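You operate a simulated robot arm through the tools that you are given. There is no shell and no other tool. Be economical: measure what you need, move in short steps, check, and stop when the job is done.

You are at the controls of a simulated two-armed robot. One attempt, no reset.

## Task
Take both devices that read over 40 C out of the soak drawer.
Fine: the soak screen shows each heat; they go into empty pockets of the holding tray; the third stays; shut the drawer.

It is judged by the outcome, as a careful person would: the job done as asked, and still so three seconds after it is handed in. It fails if anything else is knocked over, pushed out of place, dropped, spilled or broken.

## Robot
Two 7-joint arms with fingered hands on one trunk, on a base that drives. Base frame: it is fixed to the floor where the robot stands at the start and does not move with it; the origin is under the middle of the robot, x ahead of it, y to its left, z up. Units: m, degrees, N and s.
The left shoulder is at the start at [0.048, 0.163, 1.034], the right one opposite. Places, roughly: green soak key [0.4, 0.2, 1.2]; pocket 6 of the holding tray [0.6, -0.6, 1.1]; pocket 7 of the holding tray [0.6, -0.6, 1.1]; soak drawer [0.7, 0.1, 1.2]. Payload 4 kg a hand.
Tool frame (each hand has its own): the origin (TCP) lies between the finger pads and is the grasp point; the fingertips stand 0.036 m ahead of it; z points along the fingers, y is the line along which they close. The gripper opens to 0.124 m. The gripper's body begins 0.042 m behind the TCP. The gripper is a hand of 4 fingers: y runs from the thumb to the fingers, the wrist lies at [-0.015, -0.099, -0.189] in the tool frame.
Orientation is told as [roll, pitch, yaw] about the base's x, y, z axes, in that order, counted from this pose: with the fingers straight down and the wrist toward the robot, the tool's x, y and z point along [0, 1, 0], [1, 0, 0] and [0, 0, -1] of the base frame.

## Interface
- The arms move only by the tool apply_moves. It takes "left_motion", "right_motion" or both (then of equal length, played together; a hand with none holds still); each is a list of rows, each an object (a shift or turn left out is 0) with "delta_pos": the shift along the tool's x, y, z in m, a list of three; "delta_rot": the turn, a rotation vector about the tool's x, y, z in degrees, a list of three. In form: [{"delta_pos": [x, y, z], "delta_rot": [rx, ry, rz]}, ...]. A call has 1 to 20 rows; each row is the pose to reach, as a shift and turn from the pose commanded when the call began, along the tool's axes at that moment. Each row takes 0.2 s and may step no farther than 0.05 m and 8.6 degrees from the row before; otherwise, the whole call is refused. A pose out of reach is approached as far as the arm can. The call stops where the force on the tool passes 70 N (or 10 N more than at its start, if that is more) or the arm is blocked; 0.2 s more then pass. In this call time passes only in rows, and 0.2 s behind the last. The reply holds the time, the measured pose of the TCP, the force on the tool along the base axes, the opening and the grip force, in the units named above and with some noise, with the torque about the TCP (base axes, N m) and any sound that the robot's microphone picked up, and new pictures: "show" is both (left out), scene, wrist or none (wrist: the cameras of the hands that moved).
- Cameras (640 x 400 px; columns grow to the right, rows downward): "scene" is now at [0.1532, -0.0088, 1.3142]; the picture's right is [-0.10, -0.99, 0.02], its down [-0.01, -0.02, -1.00] and it looks along [0.99, -0.10, -0.01] (base axes); focal length 214 px, centre (320, 200). "left" rides on the left gripper at [-0.075, -0.086, -0.123] in its tool frame; the picture's right is [-0.70, -0.34, 0.63], its down [0.64, -0.68, 0.35] and it looks along [0.32, 0.65, 0.69] (tool axes); focal length 275 px, centre (320, 200). "right" rides on the right gripper at [0.075, -0.086, -0.123] in its tool frame; the picture's right is [-0.70, 0.34, -0.63], its down [-0.64, -0.68, 0.35] and it looks along [-0.32, 0.65, 0.69] (tool axes); focal length 275 px, centre (320, 200). There is no depth. A picture from a camera that has moved, and an enlarged one, comes with that camera's place and axes in the base frame and with its lens. The place of the scene camera against the robot may be out by one fixed shift of up to 0.018 m in any direction.
- move_column(by): slides the trunk up (or, below 0, down) by that many m; the arms and the scene camera ride with it, the base frame stays. It gives what a move gives, with no picture.
- base_move(legs): drives the robot by 1 to 6 legs, each [ahead, left, turn to the left] in m, m and degrees, along the robot's own axes; the way and the turn of a leg run together, so that a leg with both is an arc; at most 1.5 m and 180 degrees a leg. The arms and the cameras ride along, it lands a little off, and it stops where it bumps. It gives what a move gives, and a new picture of the scene camera.
- move_fingers(index, middle, ring, thumb_bend, thumb_turn, hand): sets how far each is bent, from 0 (flat) to 1 (curled in); at 0.3 the hand is open as for a grip, at 0.7 the pads meet at the TCP. One left out holds its place. A second passes; each finger stops where it meets its share of the squeeze, and holds until it gets a number again. It is the only way to open and close the hand. It gives what a move gives, with no picture; readings hold the bend of each and the force on the fingers (four entries, about 0 where the hand has none), thumb and palm. thumb_turn goes from beside the hand (0) to across from the fingers (1), as for a grip.
- head_to(pan, tilt): turns the head with the scene camera to pan (to the left, within 86 degrees either way) and tilt (down, from -29 to 69), counted from straight ahead of the robot. It gives what a move gives, and a new picture of the scene camera.
- close_up(camera, box): a new picture of the part [left, top, right, bottom] of that camera's present view, enlarged. The clock stands still meanwhile.
- hand_in(): hands the job in; it is judged then, once.

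Work in short steps. Places have to be worked out from the pictures, the camera data and where the tool is seen: move nearer, look again, correct. Check each grasp and each placing, and mend what went wrong. You have 120 turns and 260 pictures in all, those below and enlarged ones among them. Open the grippers and draw the arms clear of the work before you hand the job in, unless the task says otherwise; then end with one line.

The tools are called after ">>>" as name(argument=value, ...) on one line, values as JSON. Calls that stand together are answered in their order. apply_moves: Moves the arms, as the interface text tells. Its arguments: {"type":"object","properties":{"left_motion":{"type":"array","items":{"type":"object","properties":{"delta_pos":{"type":"array","items":{"type":"number"}},"delta_rot":{"type":"array","items":{"type":"number"}}}}},"right_motion":{"type":"array","items":{"type":"object","properties":{"delta_pos":{"type":"array","items":{"type":"number"}},"delta_rot":{"type":"array","items":{"type":"number"}}}}},"show":{"type":"string","enum":["both","scene","wrist","none"]}},"required":[]} The other tools are called the same way: move_column (by) slides the trunk up or down; move_fingers (index, middle, ring, thumb_bend, thumb_turn, hand) moves the fingers one by one; base_move (legs) drives the base; head_to (pan, tilt) turns the head that bears the scene camera; close_up (camera, box) takes an enlarged picture of a part of a camera's view; hand_in () hands the job in.

At the start:

```text
t: 0.0
left_tool_pos: [0.4376, -0.0029, 1.5499]
left_ee_rot: [0.0, 0.0, -0.1]
left_wrist_force: [0.1, 0.4, -0.7]
left_moment: [0.01, -0.03, 0.0]
left_opening: 0.1236
left_finger_force: 0.1
left_shape: jaw
left_bend: [0.3, 0.3, 0.3, 0.3, 0.98]
left_finger forces: [0.1, 0.0, 0.0, 0.0, 0.1, 0.1]
right_tool_pos: [0.4313, -0.5392, 1.447]
right_ee_rot: [0.0, -0.1, 0.0]
right_wrist_force: [-0.5, 0.3, 0.1]
right_moment: [0.01, 0.03, 0.01]
right_opening: 0.1237
right_finger_force: 0.1
right_shape: jaw
right_bend: [0.3, 0.3, 0.3, 0.3, 0.98]
right_finger forces: [0.0, 0.0, 0.0, 0.0, 0.1, 0.0]
trunk travel left (down, up): [-0.2, 0.278]
robot x, y, heading: [-0.0003, 0.0, 0.1]
head pan, tilt: [-5.8, -9.9]
```

scene: 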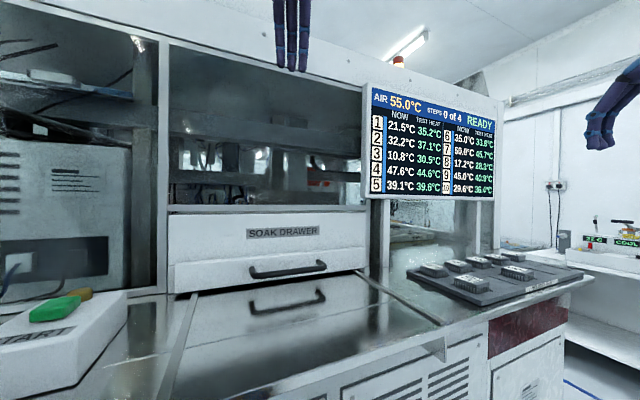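
right: 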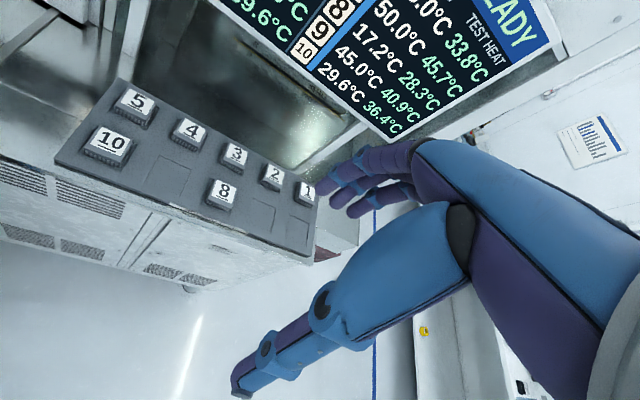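
left: 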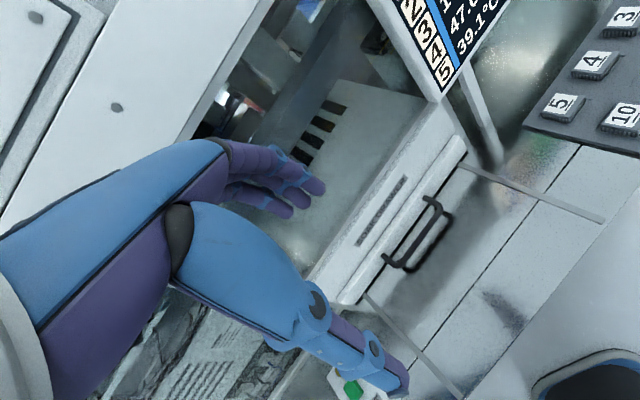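

I'll read the screen closely first, and look at the rest of the scene.

>>> close_up(camera="scene", box=[360, 80, 510, 205])

>>> close_up(camera="right", box=[50, 70, 330, 260])

>>> close_up(camera="scene", box=[0, 200, 400, 400])

```text
3.20 times, centred on (435, 142) of scene
camera zoom: at [0.1532, -0.0088, 1.3142], right [-0.1, -0.99, 0.02], down [-0.01, -0.02, -1.0], along [0.99, -0.1, -0.01], focal length 686 px, centre (-48, 384)
```

zoom: 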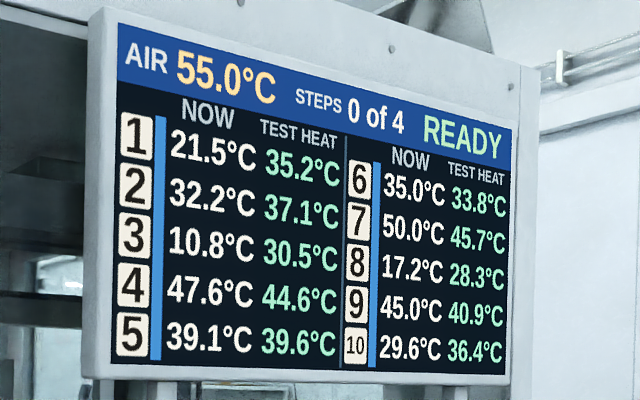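

```text
2.11 times, centred on (190, 165) of right
camera zoom: at [0.3458, -0.4653, 1.5689], right [0.34, -0.7, 0.63], down [-0.68, -0.64, -0.35], along [0.65, -0.32, -0.69], focal length 580 px, centre (594, 274)
```

zoom: 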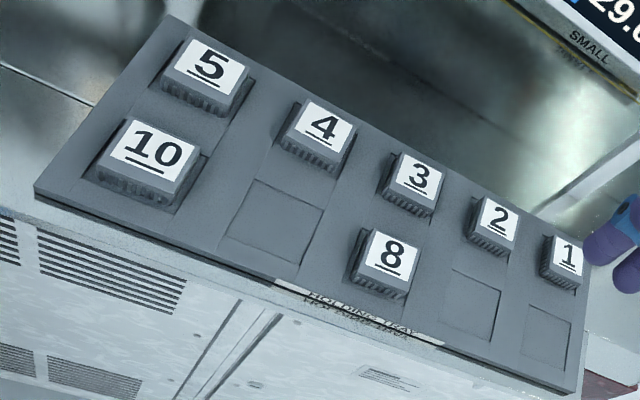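

```text
1.60 times, centred on (200, 300) of scene
camera zoom: at [0.1532, -0.0088, 1.3142], right [-0.1, -0.99, 0.02], down [-0.01, -0.02, -1.0], along [0.99, -0.1, -0.01], focal length 343 px, centre (512, 40)
```

zoom: 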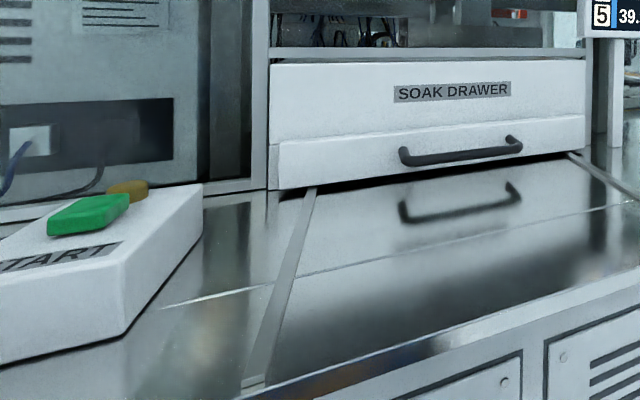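

The screen shows drawer devices 7 (50.0) and 9 (45.0) over 40, and 6 (35.0) under. The key doesn't need pressing. Next I tilt the head down to see the work area.

>>> head_to(pan=0, tilt=25)

>>> close_up(camera="left", box=[200, 60, 520, 320])

```text
t: 1.0
left_tool_pos: [0.4373, -0.0024, 1.5494]
left_ee_rot: [0.0, 0.1, 0.0]
left_wrist_force: [0.8, 0.0, 0.0]
left_moment: [0.04, 0.02, 0.03]
left_opening: 0.1236
left_finger_force: 0.2
left_shape: jaw
left_bend: [0.3, 0.3, 0.3, 0.3, 0.98]
left_finger forces: [0.0, 0.0, 0.1, 0.0, 0.0, 0.0]
right_tool_pos: [0.4322, -0.5381, 1.4467]
right_ee_rot: [0.0, 0.0, 0.1]
right_wrist_force: [0.1, 0.1, 0.8]
right_moment: [-0.01, -0.03, -0.04]
right_opening: 0.1238
right_finger_force: 0.0
right_shape: jaw
right_bend: [0.3, 0.3, 0.3, 0.3, 0.98]
right_finger forces: [0.0, 0.0, 0.1, 0.0, 0.1, 0.0]
trunk travel left (down, up): [-0.2, 0.278]
robot x, y, heading: [0.0013, -0.0024, -0.0]
head pan, tilt: [0.0, 25.0]
camera scene: at [0.1511, -0.0004, 1.2583], right [0.0, -1.0, 0.0], down [-0.58, 0.0, -0.81], along [0.81, 0.0, -0.58], focal length 214 px, centre (320, 200)
```

scene: 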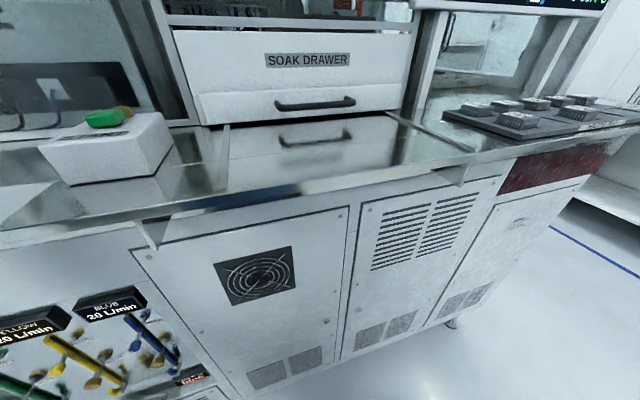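

```text
1.54 times, centred on (360, 190) of left
camera zoom: at [0.3524, -0.077, 1.6719], right [-0.34, -0.7, -0.63], down [-0.68, 0.64, -0.35], along [0.65, 0.32, -0.69], focal length 424 px, centre (258, 215)
```

zoom: 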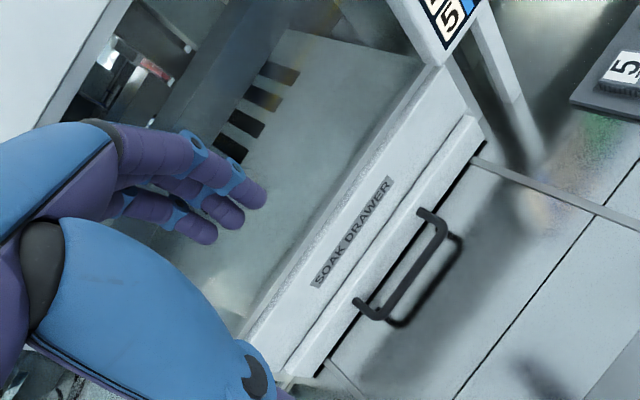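

The bench is turned about 15° to the robot, and the handle bar is near (0.577, 0.0, 1.175). The machine face above it rules out a straight-down grip, so I'll approach tilted. First I lower and yaw the left hand to look closer.

>>> apply_moves(left_motion=[{"delta_pos": [0, 0, 0.045], "delta_rot": [0, 0, -3]}, {"delta_pos": [0, 0, 0.09], "delta_rot": [0, 0, -6]}, {"delta_pos": [0, -0.01, 0.135], "delta_rot": [0, 0, -9]}, {"delta_pos": [0, -0.02, 0.18], "delta_rot": [0, 0, -12]}, {"delta_pos": [0, -0.03, 0.22], "delta_rot": [0, 0, -15]}])

```text
t: 2.2
left_tool_pos: [0.4069, -0.0035, 1.3299]
left_ee_rot: [0.0, 0.0, 15.0]
left_wrist_force: [0.0, 0.2, -0.5]
left_moment: [0.0, 0.0, -0.03]
left_opening: 0.1239
left_finger_force: 0.2
left_shape: jaw
left_bend: [0.3, 0.3, 0.3, 0.3, 0.98]
left_finger forces: [0.1, 0.1, 0.0, 0.0, 0.1, 0.0]
right_tool_pos: [0.4313, -0.5388, 1.4473]
right_ee_rot: [0.0, 0.0, 0.0]
right_wrist_force: [0.1, -0.5, 0.1]
right_moment: [-0.02, 0.01, -0.02]
right_opening: 0.1236
right_finger_force: 0.1
right_shape: jaw
right_bend: [0.3, 0.3, 0.3, 0.3, 0.98]
right_finger forces: [0.0, 0.0, 0.0, 0.0, 0.1, 0.0]
trunk travel left (down, up): [-0.2, 0.278]
robot x, y, heading: [0.0009, -0.0016, 0.1]
head pan, tilt: [0.0, 25.0]
camera scene: at [0.1512, -0.0005, 1.2581], right [0.0, -1.0, 0.0], down [-0.58, 0.0, -0.81], along [0.81, 0.0, -0.58], focal length 214 px, centre (320, 200)
camera left: at [0.3433, -0.097, 1.4522], right [-0.14, -0.76, -0.63], down [-0.83, 0.45, -0.35], along [0.55, 0.47, -0.69], focal length 275 px, centre (320, 200)
```

scene: 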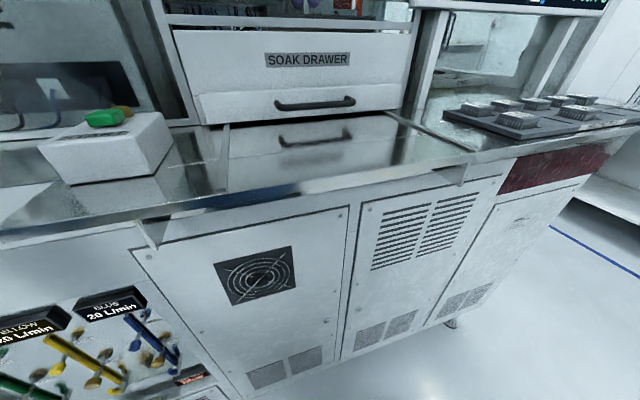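
left: 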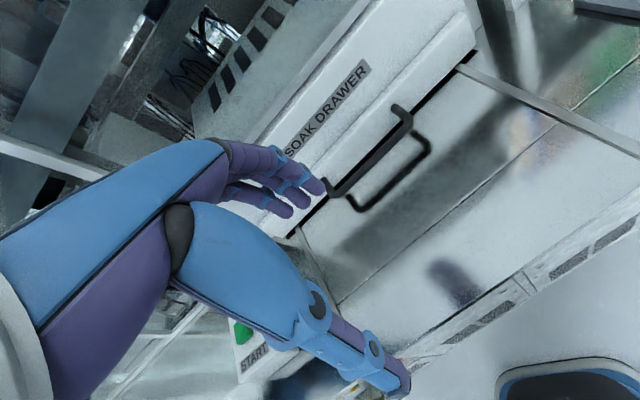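

The drawer is angled about 15–20°. I pitch the hand back by 40° and bring it up in front of the handle for a closer look.

>>> apply_moves(left_motion=[{"delta_pos": [-0.006, 0.0, 0.0], "delta_rot": [-8, 0, 0]}, {"delta_pos": [-0.012, 0.0, 0.0], "delta_rot": [-16, 0, 0]}, {"delta_pos": [-0.018, 0.01, 0.02], "delta_rot": [-24, 0, 0]}, {"delta_pos": [-0.024, 0.03, 0.04], "delta_rot": [-32, 0, 0]}, {"delta_pos": [-0.03, 0.05, 0.06], "delta_rot": [-40, 0, 0]}])

```text
t: 3.4
left_tool_pos: [0.4631, -0.0183, 1.2699]
left_ee_rot: [0.0, -40.2, 14.9]
left_wrist_force: [0.1, -0.2, 0.3]
left_moment: [-0.02, -0.01, -0.02]
left_opening: 0.124
left_finger_force: 0.0
left_shape: jaw
left_bend: [0.3, 0.3, 0.3, 0.3, 0.98]
left_finger forces: [0.1, 0.1, 0.0, 0.0, 0.0, 0.0]
right_tool_pos: [0.4307, -0.5393, 1.4453]
right_ee_rot: [0.0, 0.0, -0.1]
right_wrist_force: [0.9, 0.3, -0.1]
right_moment: [0.01, -0.02, 0.0]
right_opening: 0.1237
right_finger_force: 0.1
right_shape: jaw
right_bend: [0.3, 0.3, 0.3, 0.3, 0.98]
right_finger forces: [0.1, 0.0, 0.0, 0.0, 0.0, 0.0]
trunk travel left (down, up): [-0.2, 0.278]
robot x, y, heading: [-0.0023, -0.0011, 0.0]
head pan, tilt: [0.0, 25.0]
camera scene: at [0.1514, -0.0005, 1.2581], right [0.0, -1.0, 0.0], down [-0.58, 0.0, -0.81], along [0.81, 0.0, -0.58], focal length 214 px, centre (320, 200)
camera left: at [0.3443, -0.1275, 1.3075], right [0.32, -0.63, -0.7], down [-0.46, 0.55, -0.7], along [0.83, 0.55, -0.11], focal length 275 px, centre (320, 200)
```

scene: 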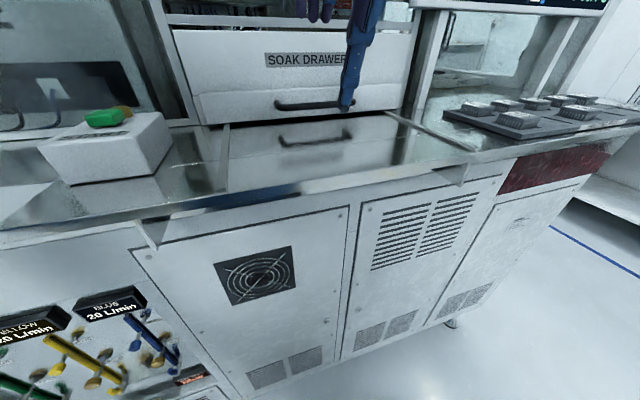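
left: 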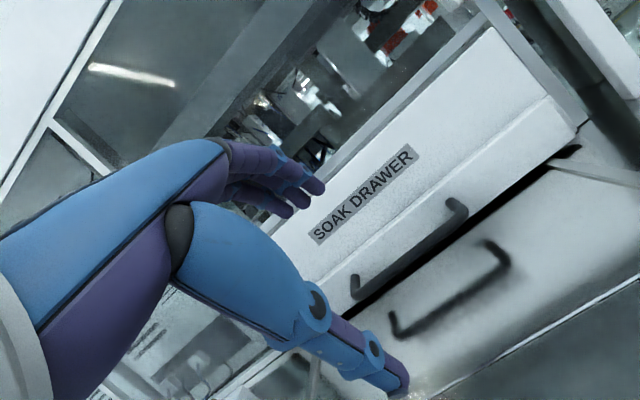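

>>> close_up(camera="left", box=[320, 150, 600, 350])

```text
2.00 times, centred on (460, 250) of left
camera zoom: at [0.3443, -0.1275, 1.3075], right [0.32, -0.63, -0.7], down [-0.46, 0.55, -0.7], along [0.83, 0.55, -0.11], focal length 551 px, centre (40, 100)
```

zoom: 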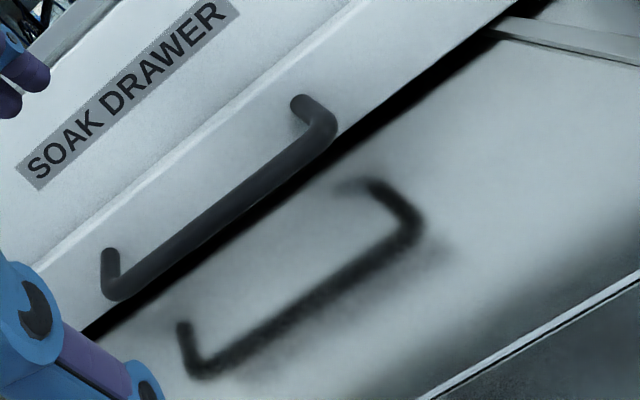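

The bar centre is about (0.569, −0.003, 1.180), turned about 17°, with roughly a 3 cm gap behind it. I narrow the hand's opening, then move to a pre-grasp pose at 50° pitch.

>>> move_fingers(hand="left", index=0.6, middle=0.6, ring=0.6, thumb_bend=0.6)

>>> apply_moves(left_motion=[{"delta_pos": [-0.008, 0.003, 0.02], "delta_rot": [-5, 0.65, -0.75]}, {"delta_pos": [-0.0151, 0.0056, 0.0386], "delta_rot": [-10, 1.3, -1.5]}])

```text
t: 4.4
left_tool_pos: [0.4636, -0.0178, 1.2696]
left_ee_rot: [0.0, -40.1, 15.0]
left_wrist_force: [0.3, -0.2, -0.2]
left_moment: [0.02, 0.0, 0.02]
left_opening: 0.0313
left_finger_force: 0.0
left_shape: fingers
left_bend: [0.6, 0.6, 0.6, 0.6, 0.98]
left_finger forces: [0.0, 0.1, 0.1, 0.0, 0.0, 0.1]
right_tool_pos: [0.4326, -0.5387, 1.4461]
right_ee_rot: [0.0, 0.0, 0.0]
right_wrist_force: [-0.4, -0.6, -0.2]
right_moment: [-0.01, 0.01, -0.01]
right_opening: 0.1235
right_finger_force: 0.0
right_shape: jaw
right_bend: [0.3, 0.3, 0.3, 0.3, 0.98]
right_finger forces: [0.0, 0.0, 0.0, 0.0, 0.0, 0.1]
trunk travel left (down, up): [-0.2, 0.278]
robot x, y, heading: [-0.0022, -0.0007, -0.5]
head pan, tilt: [0.0, 25.0]
```

```text
t: 5.0
left_tool_pos: [0.4957, -0.0266, 1.2446]
left_ee_rot: [-0.1, -50.2, 17.1]
left_wrist_force: [1.1, -0.9, 0.6]
left_moment: [0.0, -0.02, -0.03]
left_opening: 0.0309
left_finger_force: 0.0
left_shape: fingers
left_bend: [0.6, 0.6, 0.6, 0.6, 0.98]
left_finger forces: [0.1, 0.0, 0.0, 0.1, 0.1, 0.1]
right_tool_pos: [0.4319, -0.5398, 1.4472]
right_ee_rot: [0.1, 0.0, 0.0]
right_wrist_force: [-0.6, 1.3, -0.1]
right_moment: [0.0, 0.0, -0.01]
right_opening: 0.1238
right_finger_force: 0.1
right_shape: jaw
right_bend: [0.3, 0.3, 0.3, 0.3, 0.98]
right_finger forces: [0.1, 0.0, 0.0, 0.0, 0.1, 0.1]
trunk travel left (down, up): [-0.2, 0.278]
robot x, y, heading: [-0.001, 0.0005, -0.2]
head pan, tilt: [0.0, 25.0]
camera scene: at [0.151, -0.0008, 1.2582], right [0.0, -1.0, 0.0], down [-0.58, 0.0, -0.81], along [0.81, 0.0, -0.58], focal length 214 px, centre (320, 200)
camera left: at [0.3748, -0.1413, 1.2566], right [0.46, -0.59, -0.66], down [-0.35, 0.56, -0.75], along [0.81, 0.58, 0.05], focal length 275 px, centre (320, 200)
```

scene: 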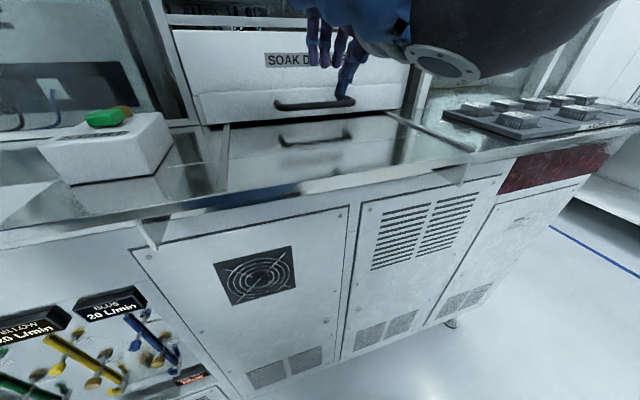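
left: 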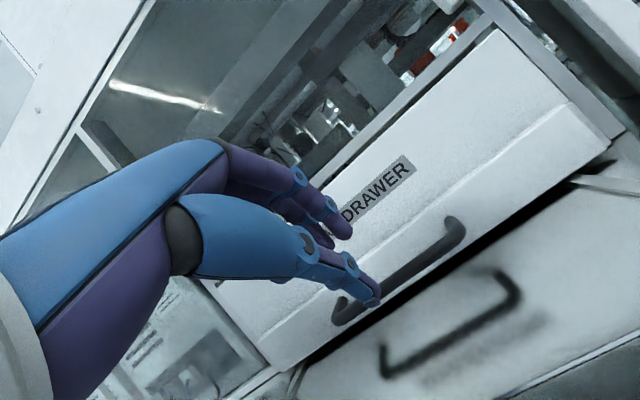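

The hand is lined up with the bar, so I advance along the fingers and look partway.

>>> apply_moves(left_motion=[{"delta_pos": [0, 0, 0.025]}, {"delta_pos": [0, 0, 0.05]}])

>>> close_up(camera="left", box=[240, 150, 560, 350])

>>> close_up(camera="scene", box=[240, 40, 440, 165])

```text
t: 5.6
left_tool_pos: [0.5316, -0.0157, 1.2109]
left_ee_rot: [-0.2, -50.0, 17.3]
left_wrist_force: [0.6, 0.3, 0.2]
left_moment: [0.03, -0.02, 0.02]
left_opening: 0.0313
left_finger_force: 0.0
left_shape: fingers
left_bend: [0.6, 0.6, 0.6, 0.6, 0.98]
left_finger forces: [0.0, 0.0, 0.1, 0.0, 0.1, 0.1]
right_tool_pos: [0.4325, -0.5387, 1.4465]
right_ee_rot: [0.1, 0.0, 0.0]
right_wrist_force: [0.0, -0.5, -0.2]
right_moment: [-0.01, 0.0, -0.01]
right_opening: 0.1238
right_finger_force: 0.1
right_shape: jaw
right_bend: [0.3, 0.3, 0.3, 0.3, 0.98]
right_finger forces: [0.0, 0.1, 0.0, 0.0, 0.0, 0.0]
trunk travel left (down, up): [-0.2, 0.278]
robot x, y, heading: [-0.0001, 0.0017, -0.2]
head pan, tilt: [0.0, 25.0]
camera scene: at [0.1516, 0.0001, 1.258], right [0.0, -1.0, 0.0], down [-0.58, 0.0, -0.81], along [0.81, 0.0, -0.58], focal length 214 px, centre (320, 200)
camera left: at [0.4119, -0.1302, 1.2238], right [0.46, -0.59, -0.66], down [-0.35, 0.56, -0.75], along [0.81, 0.58, 0.05], focal length 275 px, centre (320, 200)
```

scene: 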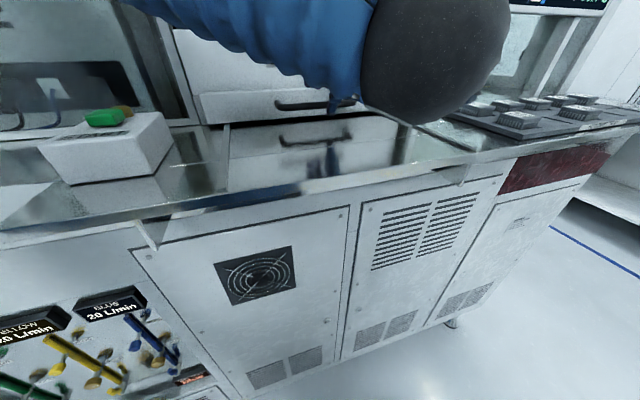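
left: 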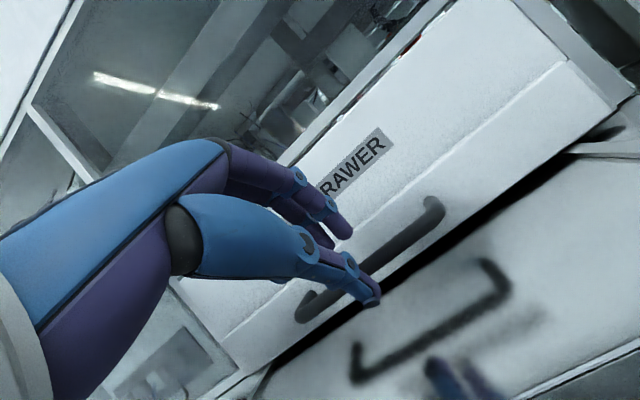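

```text
2.00 times, centred on (400, 250) of left
camera zoom: at [0.4119, -0.1302, 1.2238], right [0.46, -0.59, -0.66], down [-0.35, 0.56, -0.75], along [0.81, 0.58, 0.05], focal length 551 px, centre (160, 100)
```

zoom: 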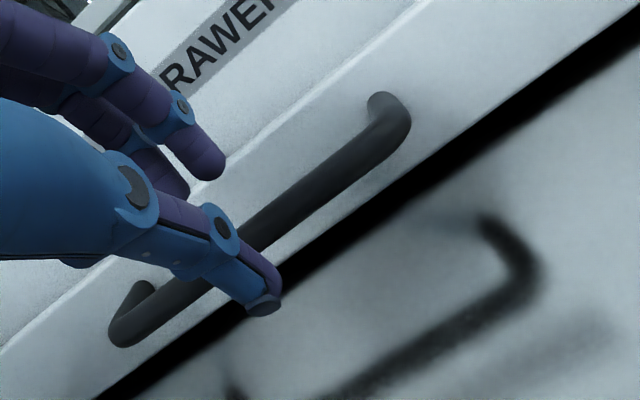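

```text
3.20 times, centred on (340, 102) of scene
camera zoom: at [0.1516, 0.0001, 1.258], right [0.0, -1.0, 0.0], down [-0.58, 0.0, -0.81], along [0.81, 0.0, -0.58], focal length 686 px, centre (256, 512)
```

zoom: 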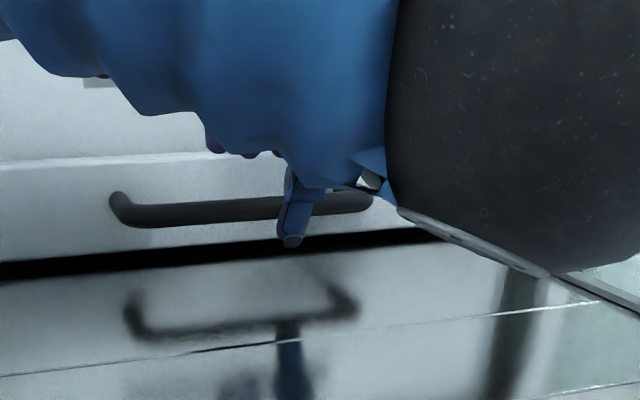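

Both fingers and thumb straddle the bar. I advance the last 2.5 cm and close.

>>> apply_moves(left_motion=[{"delta_pos": [0, -0.001, 0.013]}, {"delta_pos": [0, -0.001, 0.026]}], show="wrist")

>>> close_up(camera="left", box=[240, 150, 560, 350])

```text
t: 6.2
left_tool_pos: [0.5521, -0.0088, 1.1922]
left_ee_rot: [-0.1, -50.0, 17.1]
left_wrist_force: [0.0, -0.2, -0.3]
left_moment: [-0.01, 0.02, 0.0]
left_opening: 0.0315
left_finger_force: 0.1
left_shape: fingers
left_bend: [0.6, 0.6, 0.6, 0.6, 0.98]
left_finger forces: [0.0, 0.0, 0.0, 0.0, 0.0, 0.0]
right_tool_pos: [0.4318, -0.5383, 1.4463]
right_ee_rot: [0.1, 0.1, 0.0]
right_wrist_force: [-0.6, -0.5, 0.0]
right_moment: [-0.03, -0.01, -0.01]
right_opening: 0.1235
right_finger_force: 0.1
right_shape: jaw
right_bend: [0.3, 0.3, 0.3, 0.3, 0.98]
right_finger forces: [0.0, 0.1, 0.1, 0.0, 0.0, 0.0]
trunk travel left (down, up): [-0.2, 0.278]
robot x, y, heading: [0.0027, 0.0009, 0.1]
head pan, tilt: [0.0, 25.0]
camera left: at [0.4313, -0.1239, 1.2061], right [0.46, -0.59, -0.66], down [-0.35, 0.56, -0.75], along [0.81, 0.58, 0.05], focal length 275 px, centre (320, 200)
```

left: 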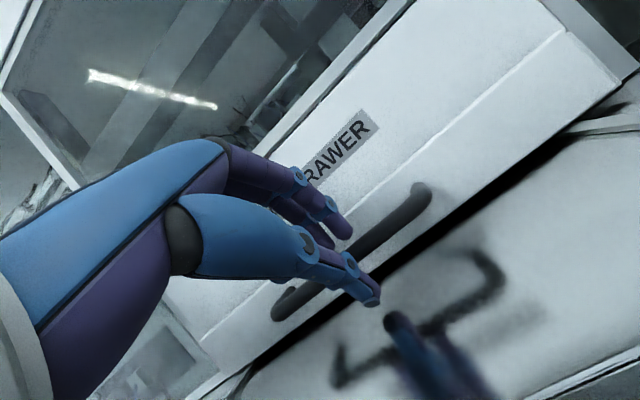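

```text
2.00 times, centred on (400, 250) of left
camera zoom: at [0.4313, -0.1239, 1.2061], right [0.46, -0.59, -0.66], down [-0.35, 0.56, -0.75], along [0.81, 0.58, 0.05], focal length 551 px, centre (160, 100)
```

zoom: 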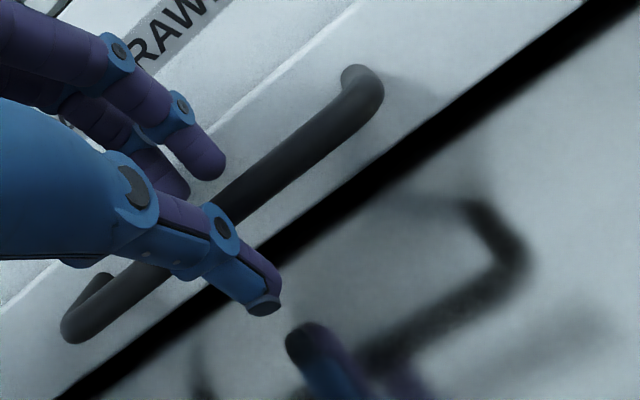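

>>> move_fingers(hand="left", index=0.85, middle=0.85, ring=0.85, thumb_bend=0.75)

>>> close_up(camera="left", box=[240, 150, 560, 350])

```text
t: 7.2
left_tool_pos: [0.5507, -0.01, 1.1949]
left_ee_rot: [-0.3, -50.2, 17.2]
left_wrist_force: [8.0, -2.8, 25.8]
left_moment: [0.46, -0.47, -0.55]
left_opening: 0.0076
left_finger_force: 27.9
left_shape: fingers
left_bend: [0.72, 0.72, 0.72, 0.68, 0.97]
left_finger forces: [11.0, 11.5, 14.1, 0.1, 18.4, 0.0]
right_tool_pos: [0.4303, -0.5387, 1.4476]
right_ee_rot: [0.0, 0.0, 0.0]
right_wrist_force: [-0.5, 0.3, 0.4]
right_moment: [0.0, -0.03, 0.0]
right_opening: 0.1237
right_finger_force: 0.0
right_shape: jaw
right_bend: [0.3, 0.3, 0.3, 0.3, 0.98]
right_finger forces: [0.0, 0.0, 0.1, 0.0, 0.1, 0.0]
trunk travel left (down, up): [-0.2, 0.278]
robot x, y, heading: [-0.0013, 0.0009, -0.2]
head pan, tilt: [0.0, 25.0]
```

```text
2.00 times, centred on (400, 250) of left
camera zoom: at [0.4306, -0.1244, 1.2075], right [0.46, -0.59, -0.66], down [-0.35, 0.56, -0.75], along [0.81, 0.58, 0.05], focal length 551 px, centre (160, 100)
```

zoom: 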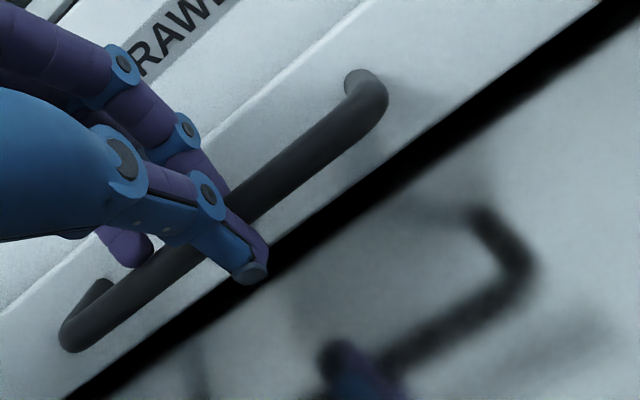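

All fingers grip the bar. I pull gently along the drawer's axis as a test.

>>> apply_moves(left_motion=[{"delta_pos": [0, -0.0096, -0.0115]}, {"delta_pos": [0, -0.0193, -0.023]}, {"delta_pos": [0, -0.029, -0.0345]}, {"delta_pos": [0, -0.0386, -0.046]}])

```text
t: 8.2
left_tool_pos: [0.4932, -0.0277, 1.1948]
left_ee_rot: [-0.2, -50.1, 17.1]
left_wrist_force: [2.8, -14.9, 27.0]
left_moment: [0.28, -0.39, -0.75]
left_opening: 0.0077
left_finger_force: 28.7
left_shape: fingers
left_bend: [0.72, 0.72, 0.72, 0.68, 0.97]
left_finger forces: [10.8, 10.8, 13.9, 0.0, 22.2, 0.0]
right_tool_pos: [0.4295, -0.5419, 1.4466]
right_ee_rot: [0.1, -0.2, 0.0]
right_wrist_force: [-1.2, 0.3, -0.8]
right_moment: [0.01, 0.0, 0.0]
right_opening: 0.1237
right_finger_force: 0.0
right_shape: jaw
right_bend: [0.3, 0.3, 0.3, 0.3, 0.98]
right_finger forces: [0.0, 0.0, 0.1, 0.1, 0.0, 0.0]
trunk travel left (down, up): [-0.2, 0.278]
robot x, y, heading: [-0.0006, -0.0003, 0.2]
head pan, tilt: [0.0, 25.0]
camera scene: at [0.15, -0.0019, 1.2585], right [0.0, -1.0, 0.0], down [-0.58, 0.0, -0.81], along [0.81, 0.0, -0.58], focal length 214 px, centre (320, 200)
camera left: at [0.3724, -0.1425, 1.2073], right [0.46, -0.59, -0.66], down [-0.35, 0.56, -0.75], along [0.81, 0.58, 0.05], focal length 275 px, centre (320, 200)
```

scene: 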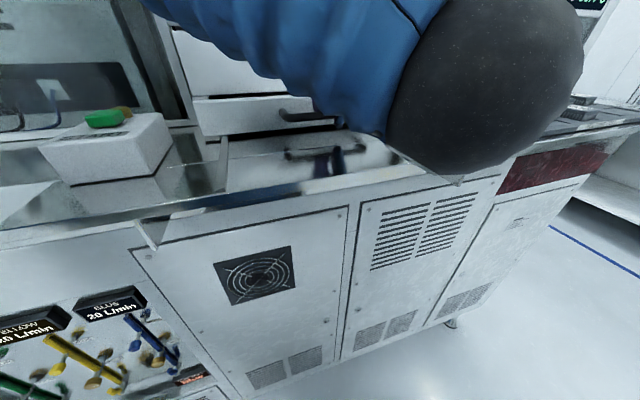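
left: 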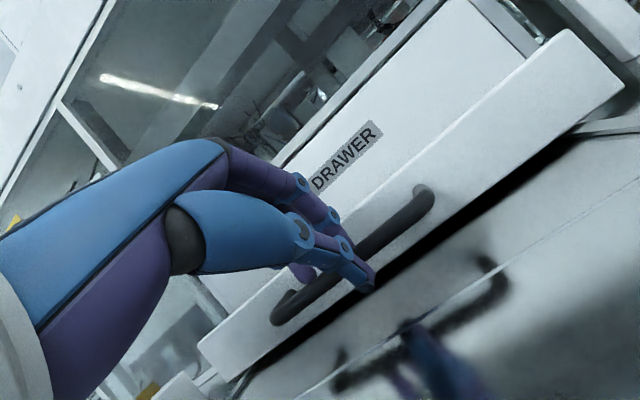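

The drawer's lower front is opening. A sideways force suggests the true axis is slightly more to the right, so I continue with a small correction.

>>> apply_moves(left_motion=[{"delta_pos": [-0.002, -0.0096, -0.0115]}, {"delta_pos": [-0.003, -0.0193, -0.023]}, {"delta_pos": [-0.004, -0.029, -0.0345]}, {"delta_pos": [-0.005, -0.0386, -0.046]}, {"delta_pos": [-0.006, -0.048, -0.0575]}])

```text
t: 9.4
left_tool_pos: [0.4208, -0.0527, 1.1959]
left_ee_rot: [-0.1, -50.1, 17.2]
left_wrist_force: [-2.2, 6.3, 19.7]
left_moment: [0.52, -0.16, -0.23]
left_opening: 0.0079
left_finger_force: 25.9
left_shape: fingers
left_bend: [0.72, 0.73, 0.72, 0.67, 0.97]
left_finger forces: [10.1, 9.2, 11.1, 0.1, 21.6, 0.0]
right_tool_pos: [0.4279, -0.5387, 1.4465]
right_ee_rot: [0.0, -0.1, 0.0]
right_wrist_force: [-0.2, -0.2, 0.2]
right_moment: [0.04, -0.02, 0.02]
right_opening: 0.1237
right_finger_force: 0.1
right_shape: jaw
right_bend: [0.3, 0.3, 0.3, 0.3, 0.98]
right_finger forces: [0.1, 0.0, 0.0, 0.0, 0.0, 0.0]
trunk travel left (down, up): [-0.2, 0.278]
robot x, y, heading: [-0.0019, 0.0015, -0.2]
head pan, tilt: [0.0, 25.0]
camera scene: at [0.1495, 0.0001, 1.2585], right [0.0, -1.0, 0.0], down [-0.58, 0.0, -0.81], along [0.81, 0.0, -0.58], focal length 214 px, centre (320, 200)
camera left: at [0.3007, -0.1673, 1.2079], right [0.46, -0.59, -0.66], down [-0.35, 0.56, -0.75], along [0.81, 0.58, 0.05], focal length 275 px, centre (320, 200)
```

scene: 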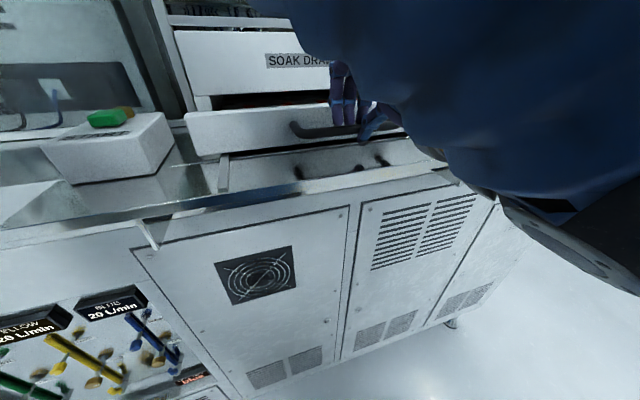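
left: 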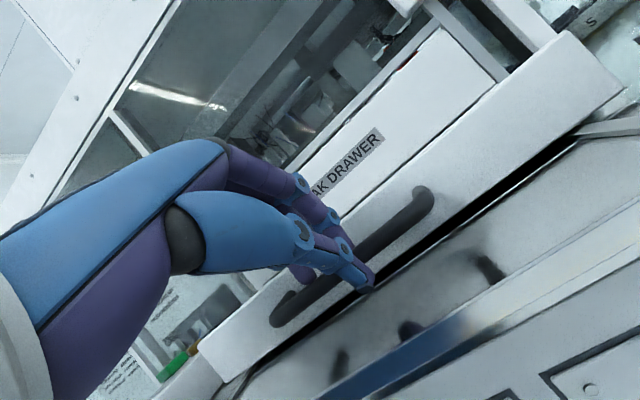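

It opens freely, about 13 cm so far. I keep pulling with the arm in small steps.

>>> apply_moves(left_motion=[{"delta_pos": [0, -0.0096, -0.0115]}, {"delta_pos": [-0.0005, -0.0193, -0.023]}, {"delta_pos": [-0.001, -0.029, -0.0345]}, {"delta_pos": [-0.0015, -0.0386, -0.046]}])

```text
t: 10.4
left_tool_pos: [0.3858, -0.0664, 1.1932]
left_ee_rot: [-0.5, -49.2, 20.8]
left_wrist_force: [-3.8, 11.9, 56.7]
left_moment: [1.26, -0.87, -0.12]
left_opening: 0.0077
left_finger_force: 38.0
left_shape: fingers
left_bend: [0.72, 0.73, 0.72, 0.68, 0.98]
left_finger forces: [18.3, 18.9, 21.3, 0.2, 18.1, 0.0]
right_tool_pos: [0.428, -0.539, 1.4495]
right_ee_rot: [0.0, -0.2, 0.0]
right_wrist_force: [0.4, -0.4, 0.2]
right_moment: [-0.01, -0.01, -0.03]
right_opening: 0.1235
right_finger_force: 0.0
right_shape: jaw
right_bend: [0.3, 0.3, 0.3, 0.3, 0.98]
right_finger forces: [0.0, 0.1, 0.1, 0.0, 0.0, 0.1]
trunk travel left (down, up): [-0.2, 0.278]
robot x, y, heading: [0.0012, -0.0001, 0.1]
head pan, tilt: [0.0, 25.0]
camera scene: at [0.1453, -0.024, 1.2606], right [-0.26, -0.96, 0.05], down [-0.56, 0.11, -0.82], along [0.79, -0.24, -0.57], focal length 214 px, centre (320, 200)
camera left: at [0.2742, -0.1876, 1.208], right [0.49, -0.57, -0.67], down [-0.4, 0.54, -0.75], along [0.78, 0.63, 0.04], focal length 275 px, centre (320, 200)
```

scene: 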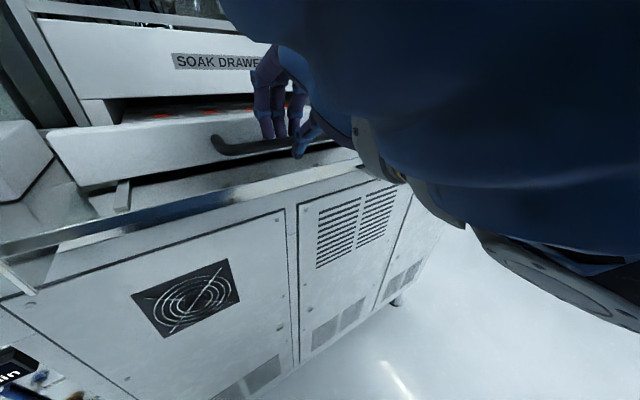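
left: 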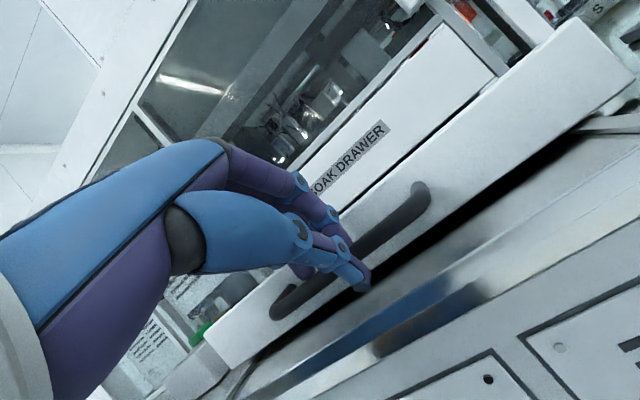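

The arm ran out of room and nudged the head. I ease forward about 9 cm, still gripping, and then drive the base back.

>>> apply_moves(left_motion=[{"delta_pos": [0.001, 0.0145, 0.0172]}, {"delta_pos": [0.001, 0.029, 0.0345]}, {"delta_pos": [0.0015, 0.0435, 0.052]}, {"delta_pos": [0.002, 0.058, 0.069]}])

```text
t: 11.4
left_tool_pos: [0.4515, -0.0444, 1.1962]
left_ee_rot: [-0.3, -50.2, 17.1]
left_wrist_force: [1.2, 2.6, 14.9]
left_moment: [0.31, -0.12, -0.37]
left_opening: 0.0084
left_finger_force: 25.2
left_shape: fingers
left_bend: [0.72, 0.73, 0.72, 0.66, 0.98]
left_finger forces: [9.2, 9.8, 10.1, 0.0, 21.8, 0.0]
right_tool_pos: [0.4314, -0.5387, 1.4462]
right_ee_rot: [0.0, -0.1, 0.0]
right_wrist_force: [-0.3, -1.1, 0.4]
right_moment: [-0.02, 0.0, -0.03]
right_opening: 0.1238
right_finger_force: 0.0
right_shape: jaw
right_bend: [0.3, 0.3, 0.3, 0.3, 0.98]
right_finger forces: [0.0, 0.0, 0.1, 0.0, 0.0, 0.1]
trunk travel left (down, up): [-0.2, 0.278]
robot x, y, heading: [-0.0012, -0.0036, 0.2]
head pan, tilt: [0.0, 25.0]
camera scene: at [0.151, -0.0002, 1.2581], right [0.0, -1.0, 0.0], down [-0.58, 0.0, -0.81], along [0.81, 0.0, -0.58], focal length 214 px, centre (320, 200)
camera left: at [0.3304, -0.158, 1.2092], right [0.46, -0.59, -0.66], down [-0.35, 0.56, -0.75], along [0.82, 0.58, 0.05], focal length 275 px, centre (320, 200)
```

scene: 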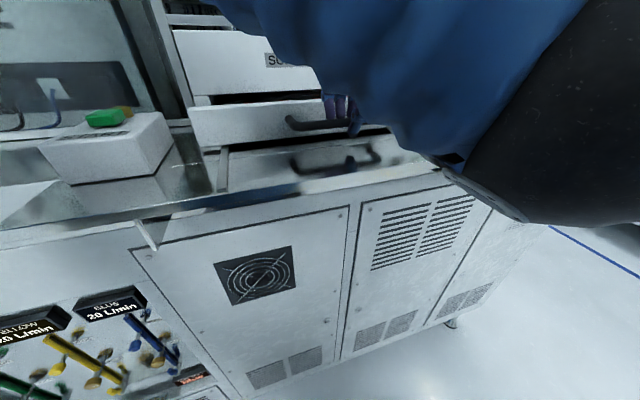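
left: 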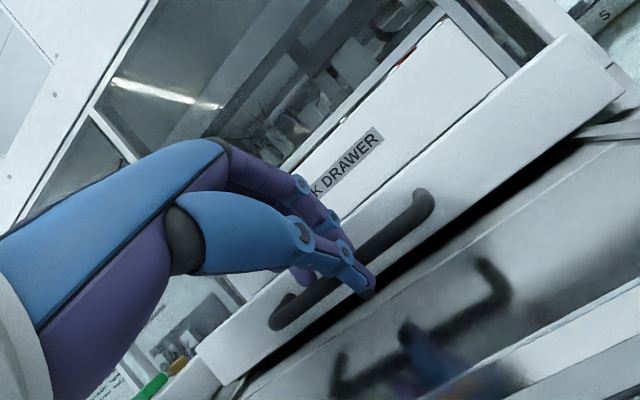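

Head recovered and grip intact. I drive the base back 0.15 m along the drawer axis, drawing the drawer along.

>>> base_move(legs=[[-0.077, -0.024, 0], [-0.077, -0.024, 0]])

>>> close_up(camera="left", box=[0, 0, 640, 400])

```text
t: 13.1
left_tool_pos: [0.2956, -0.0954, 1.1963]
left_ee_rot: [-0.2, -50.1, 17.1]
left_wrist_force: [0.1, -0.3, 20.0]
left_moment: [0.47, -0.23, -0.29]
left_opening: 0.008
left_finger_force: 25.5
left_shape: fingers
left_bend: [0.72, 0.73, 0.73, 0.66, 0.97]
left_finger forces: [10.4, 10.4, 11.9, 0.1, 19.2, 0.1]
right_tool_pos: [0.2746, -0.5895, 1.4478]
right_ee_rot: [0.1, -0.1, -0.1]
right_wrist_force: [0.0, 0.6, 0.4]
right_moment: [0.02, -0.01, 0.0]
right_opening: 0.1239
right_finger_force: 0.0
right_shape: jaw
right_bend: [0.3, 0.3, 0.3, 0.3, 0.98]
right_finger forces: [0.1, 0.1, 0.0, 0.0, 0.1, 0.1]
trunk travel left (down, up): [-0.2, 0.278]
robot x, y, heading: [-0.1533, -0.0508, -0.2]
head pan, tilt: [0.0, 25.0]
camera scene: at [-0.0045, -0.0504, 1.2586], right [0.0, -1.0, 0.0], down [-0.58, 0.0, -0.81], along [0.81, 0.0, -0.58], focal length 214 px, centre (320, 200)
```

scene: 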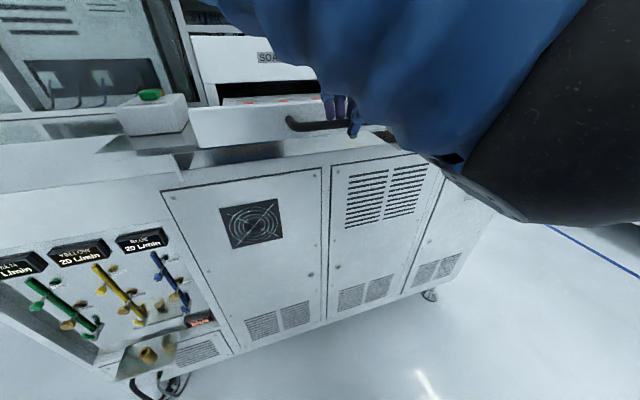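

```text
1.00 times, centred on (320, 200) of left
camera zoom: at [0.1753, -0.2082, 1.2093], right [0.46, -0.59, -0.66], down [-0.35, 0.57, -0.75], along [0.81, 0.58, 0.05], focal length 275 px, centre (320, 200)
```

zoom: 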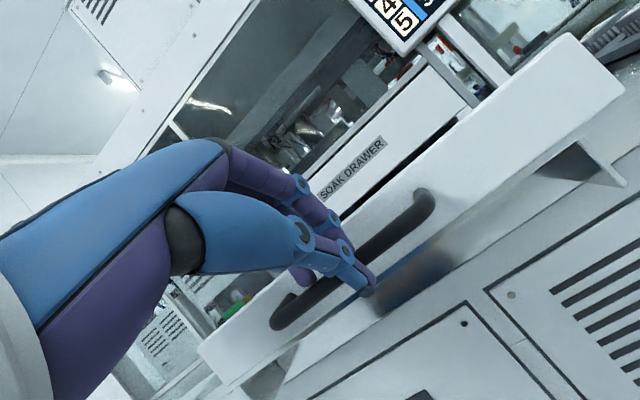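

The drawer is now about 0.27 m open. I release the handle and draw the left hand back and up so that I can look inside.

>>> move_fingers(hand="left", index=0.55, middle=0.55, ring=0.55, thumb_bend=0.55)

>>> apply_moves(left_motion=[{"delta_pos": [0, 0, -0.025]}, {"delta_pos": [0, 0.0, -0.05]}, {"delta_pos": [0, 0.03, -0.07]}, {"delta_pos": [0, 0.07, -0.09]}, {"delta_pos": [0, 0.11, -0.11]}])

```text
t: 14.1
left_tool_pos: [0.2979, -0.0941, 1.1958]
left_ee_rot: [-0.2, -50.0, 17.0]
left_wrist_force: [-0.3, 1.3, -0.3]
left_moment: [0.0, 0.01, 0.0]
left_opening: 0.0464
left_finger_force: 0.1
left_shape: fingers
left_bend: [0.55, 0.55, 0.55, 0.55, 0.97]
left_finger forces: [0.0, 0.0, 0.1, 0.0, 0.1, 0.0]
right_tool_pos: [0.2765, -0.5901, 1.4459]
right_ee_rot: [0.0, 0.0, 0.0]
right_wrist_force: [-0.8, 0.1, -0.5]
right_moment: [0.0, 0.0, 0.0]
right_opening: 0.1239
right_finger_force: 0.0
right_shape: jaw
right_bend: [0.3, 0.3, 0.3, 0.3, 0.98]
right_finger forces: [0.1, 0.0, 0.0, 0.1, 0.0, 0.0]
trunk travel left (down, up): [-0.2, 0.278]
robot x, y, heading: [-0.1526, -0.0498, -0.1]
head pan, tilt: [0.0, 25.0]
```

```text
t: 15.3
left_tool_pos: [0.2839, -0.0976, 1.35]
left_ee_rot: [-0.2, -50.0, 17.1]
left_wrist_force: [1.3, 0.1, -0.6]
left_moment: [-0.01, 0.03, -0.02]
left_opening: 0.0463
left_finger_force: 0.0
left_shape: fingers
left_bend: [0.55, 0.55, 0.55, 0.55, 0.97]
left_finger forces: [0.0, 0.1, 0.0, 0.0, 0.0, 0.0]
right_tool_pos: [0.2781, -0.5873, 1.4467]
right_ee_rot: [0.0, 0.0, -0.1]
right_wrist_force: [-0.8, 0.1, 0.0]
right_moment: [0.01, -0.01, 0.02]
right_opening: 0.1238
right_finger_force: 0.2
right_shape: jaw
right_bend: [0.3, 0.3, 0.3, 0.3, 0.98]
right_finger forces: [0.0, 0.0, 0.1, 0.0, 0.0, 0.0]
trunk travel left (down, up): [-0.2, 0.278]
robot x, y, heading: [-0.1551, -0.0494, -0.2]
head pan, tilt: [0.0, 25.0]
camera scene: at [-0.0023, -0.0491, 1.2582], right [0.0, -1.0, 0.0], down [-0.58, 0.0, -0.81], along [0.81, 0.0, -0.58], focal length 214 px, centre (320, 200)
camera left: at [0.1629, -0.2112, 1.3629], right [0.46, -0.59, -0.66], down [-0.35, 0.56, -0.75], along [0.81, 0.58, 0.05], focal length 275 px, centre (320, 200)
```

scene: 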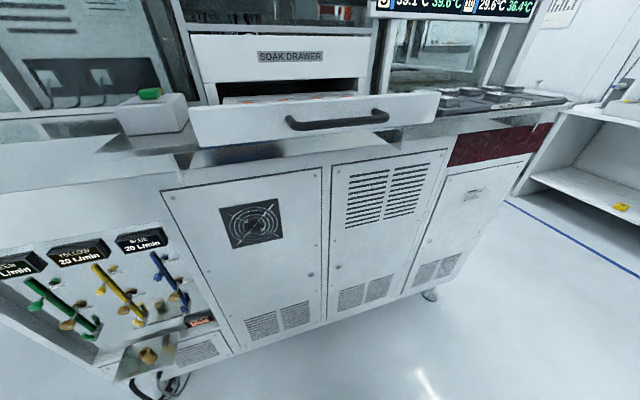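
left: 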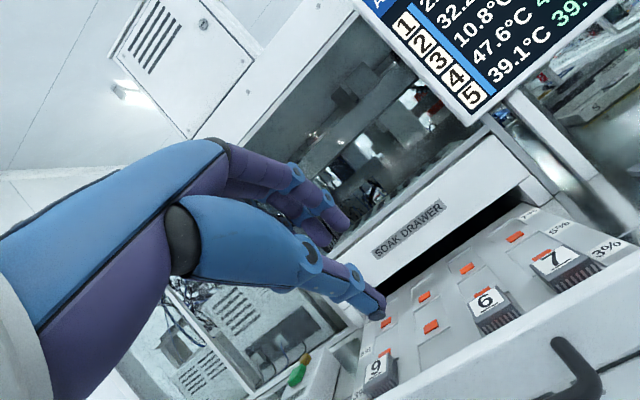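

The drawer holds 9 (left), 6 (middle) and 7 (right). I raise the trunk and look down from above.

>>> move_column(by=0.25)

>>> head_to(pan=0, tilt=35)

>>> close_up(camera="left", box=[0, 0, 640, 400])

```text
t: 17.9
left_tool_pos: [0.2849, -0.0968, 1.6016]
left_ee_rot: [-0.2, -50.0, 17.1]
left_wrist_force: [-0.3, -0.6, -0.1]
left_moment: [0.0, 0.01, 0.0]
left_opening: 0.0462
left_finger_force: 0.0
left_shape: fingers
left_bend: [0.55, 0.55, 0.55, 0.55, 0.97]
left_finger forces: [0.1, 0.0, 0.1, 0.1, 0.0, 0.1]
right_tool_pos: [0.2762, -0.5873, 1.6966]
right_ee_rot: [0.0, -0.1, -0.1]
right_wrist_force: [-0.1, -0.6, -0.4]
right_moment: [-0.03, 0.01, 0.01]
right_opening: 0.1235
right_finger_force: 0.1
right_shape: jaw
right_bend: [0.3, 0.3, 0.3, 0.3, 0.98]
right_finger forces: [0.0, 0.0, 0.0, 0.0, 0.0, 0.0]
trunk travel left (down, up): [-0.45, 0.028]
robot x, y, heading: [-0.1518, -0.0473, 0.1]
head pan, tilt: [0.0, 25.0]
```

```text
t: 18.6
left_tool_pos: [0.2848, -0.0968, 1.6008]
left_ee_rot: [-0.2, -50.0, 17.0]
left_wrist_force: [0.7, -0.2, -1.2]
left_moment: [-0.01, -0.01, 0.02]
left_opening: 0.0463
left_finger_force: 0.0
left_shape: fingers
left_bend: [0.55, 0.55, 0.55, 0.55, 0.97]
left_finger forces: [0.0, 0.0, 0.0, 0.1, 0.0, 0.0]
right_tool_pos: [0.2764, -0.5894, 1.6967]
right_ee_rot: [-0.1, -0.1, -0.1]
right_wrist_force: [0.3, -0.3, 0.3]
right_moment: [-0.02, -0.01, 0.01]
right_opening: 0.1239
right_finger_force: 0.0
right_shape: jaw
right_bend: [0.3, 0.3, 0.3, 0.3, 0.98]
right_finger forces: [0.0, 0.0, 0.0, 0.0, 0.0, 0.1]
trunk travel left (down, up): [-0.45, 0.028]
robot x, y, heading: [-0.1507, -0.0501, -0.2]
head pan, tilt: [0.0, 35.0]
camera scene: at [-0.0865, -0.0496, 1.5204], right [0.0, -1.0, 0.0], down [-0.58, 0.0, -0.82], along [0.82, 0.0, -0.58], focal length 214 px, centre (320, 200)
```

scene: 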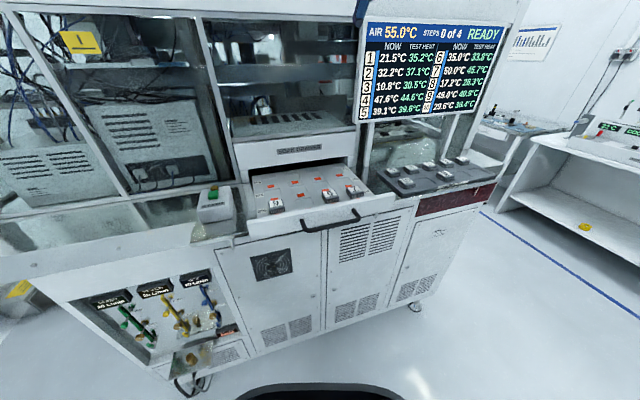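

```text
1.00 times, centred on (320, 200) of left
camera zoom: at [0.1645, -0.2112, 1.6137], right [0.46, -0.59, -0.66], down [-0.35, 0.57, -0.75], along [0.81, 0.58, 0.05], focal length 275 px, centre (320, 200)
```

zoom: 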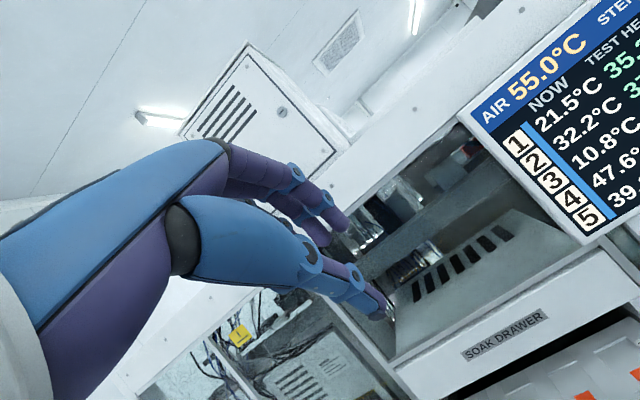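

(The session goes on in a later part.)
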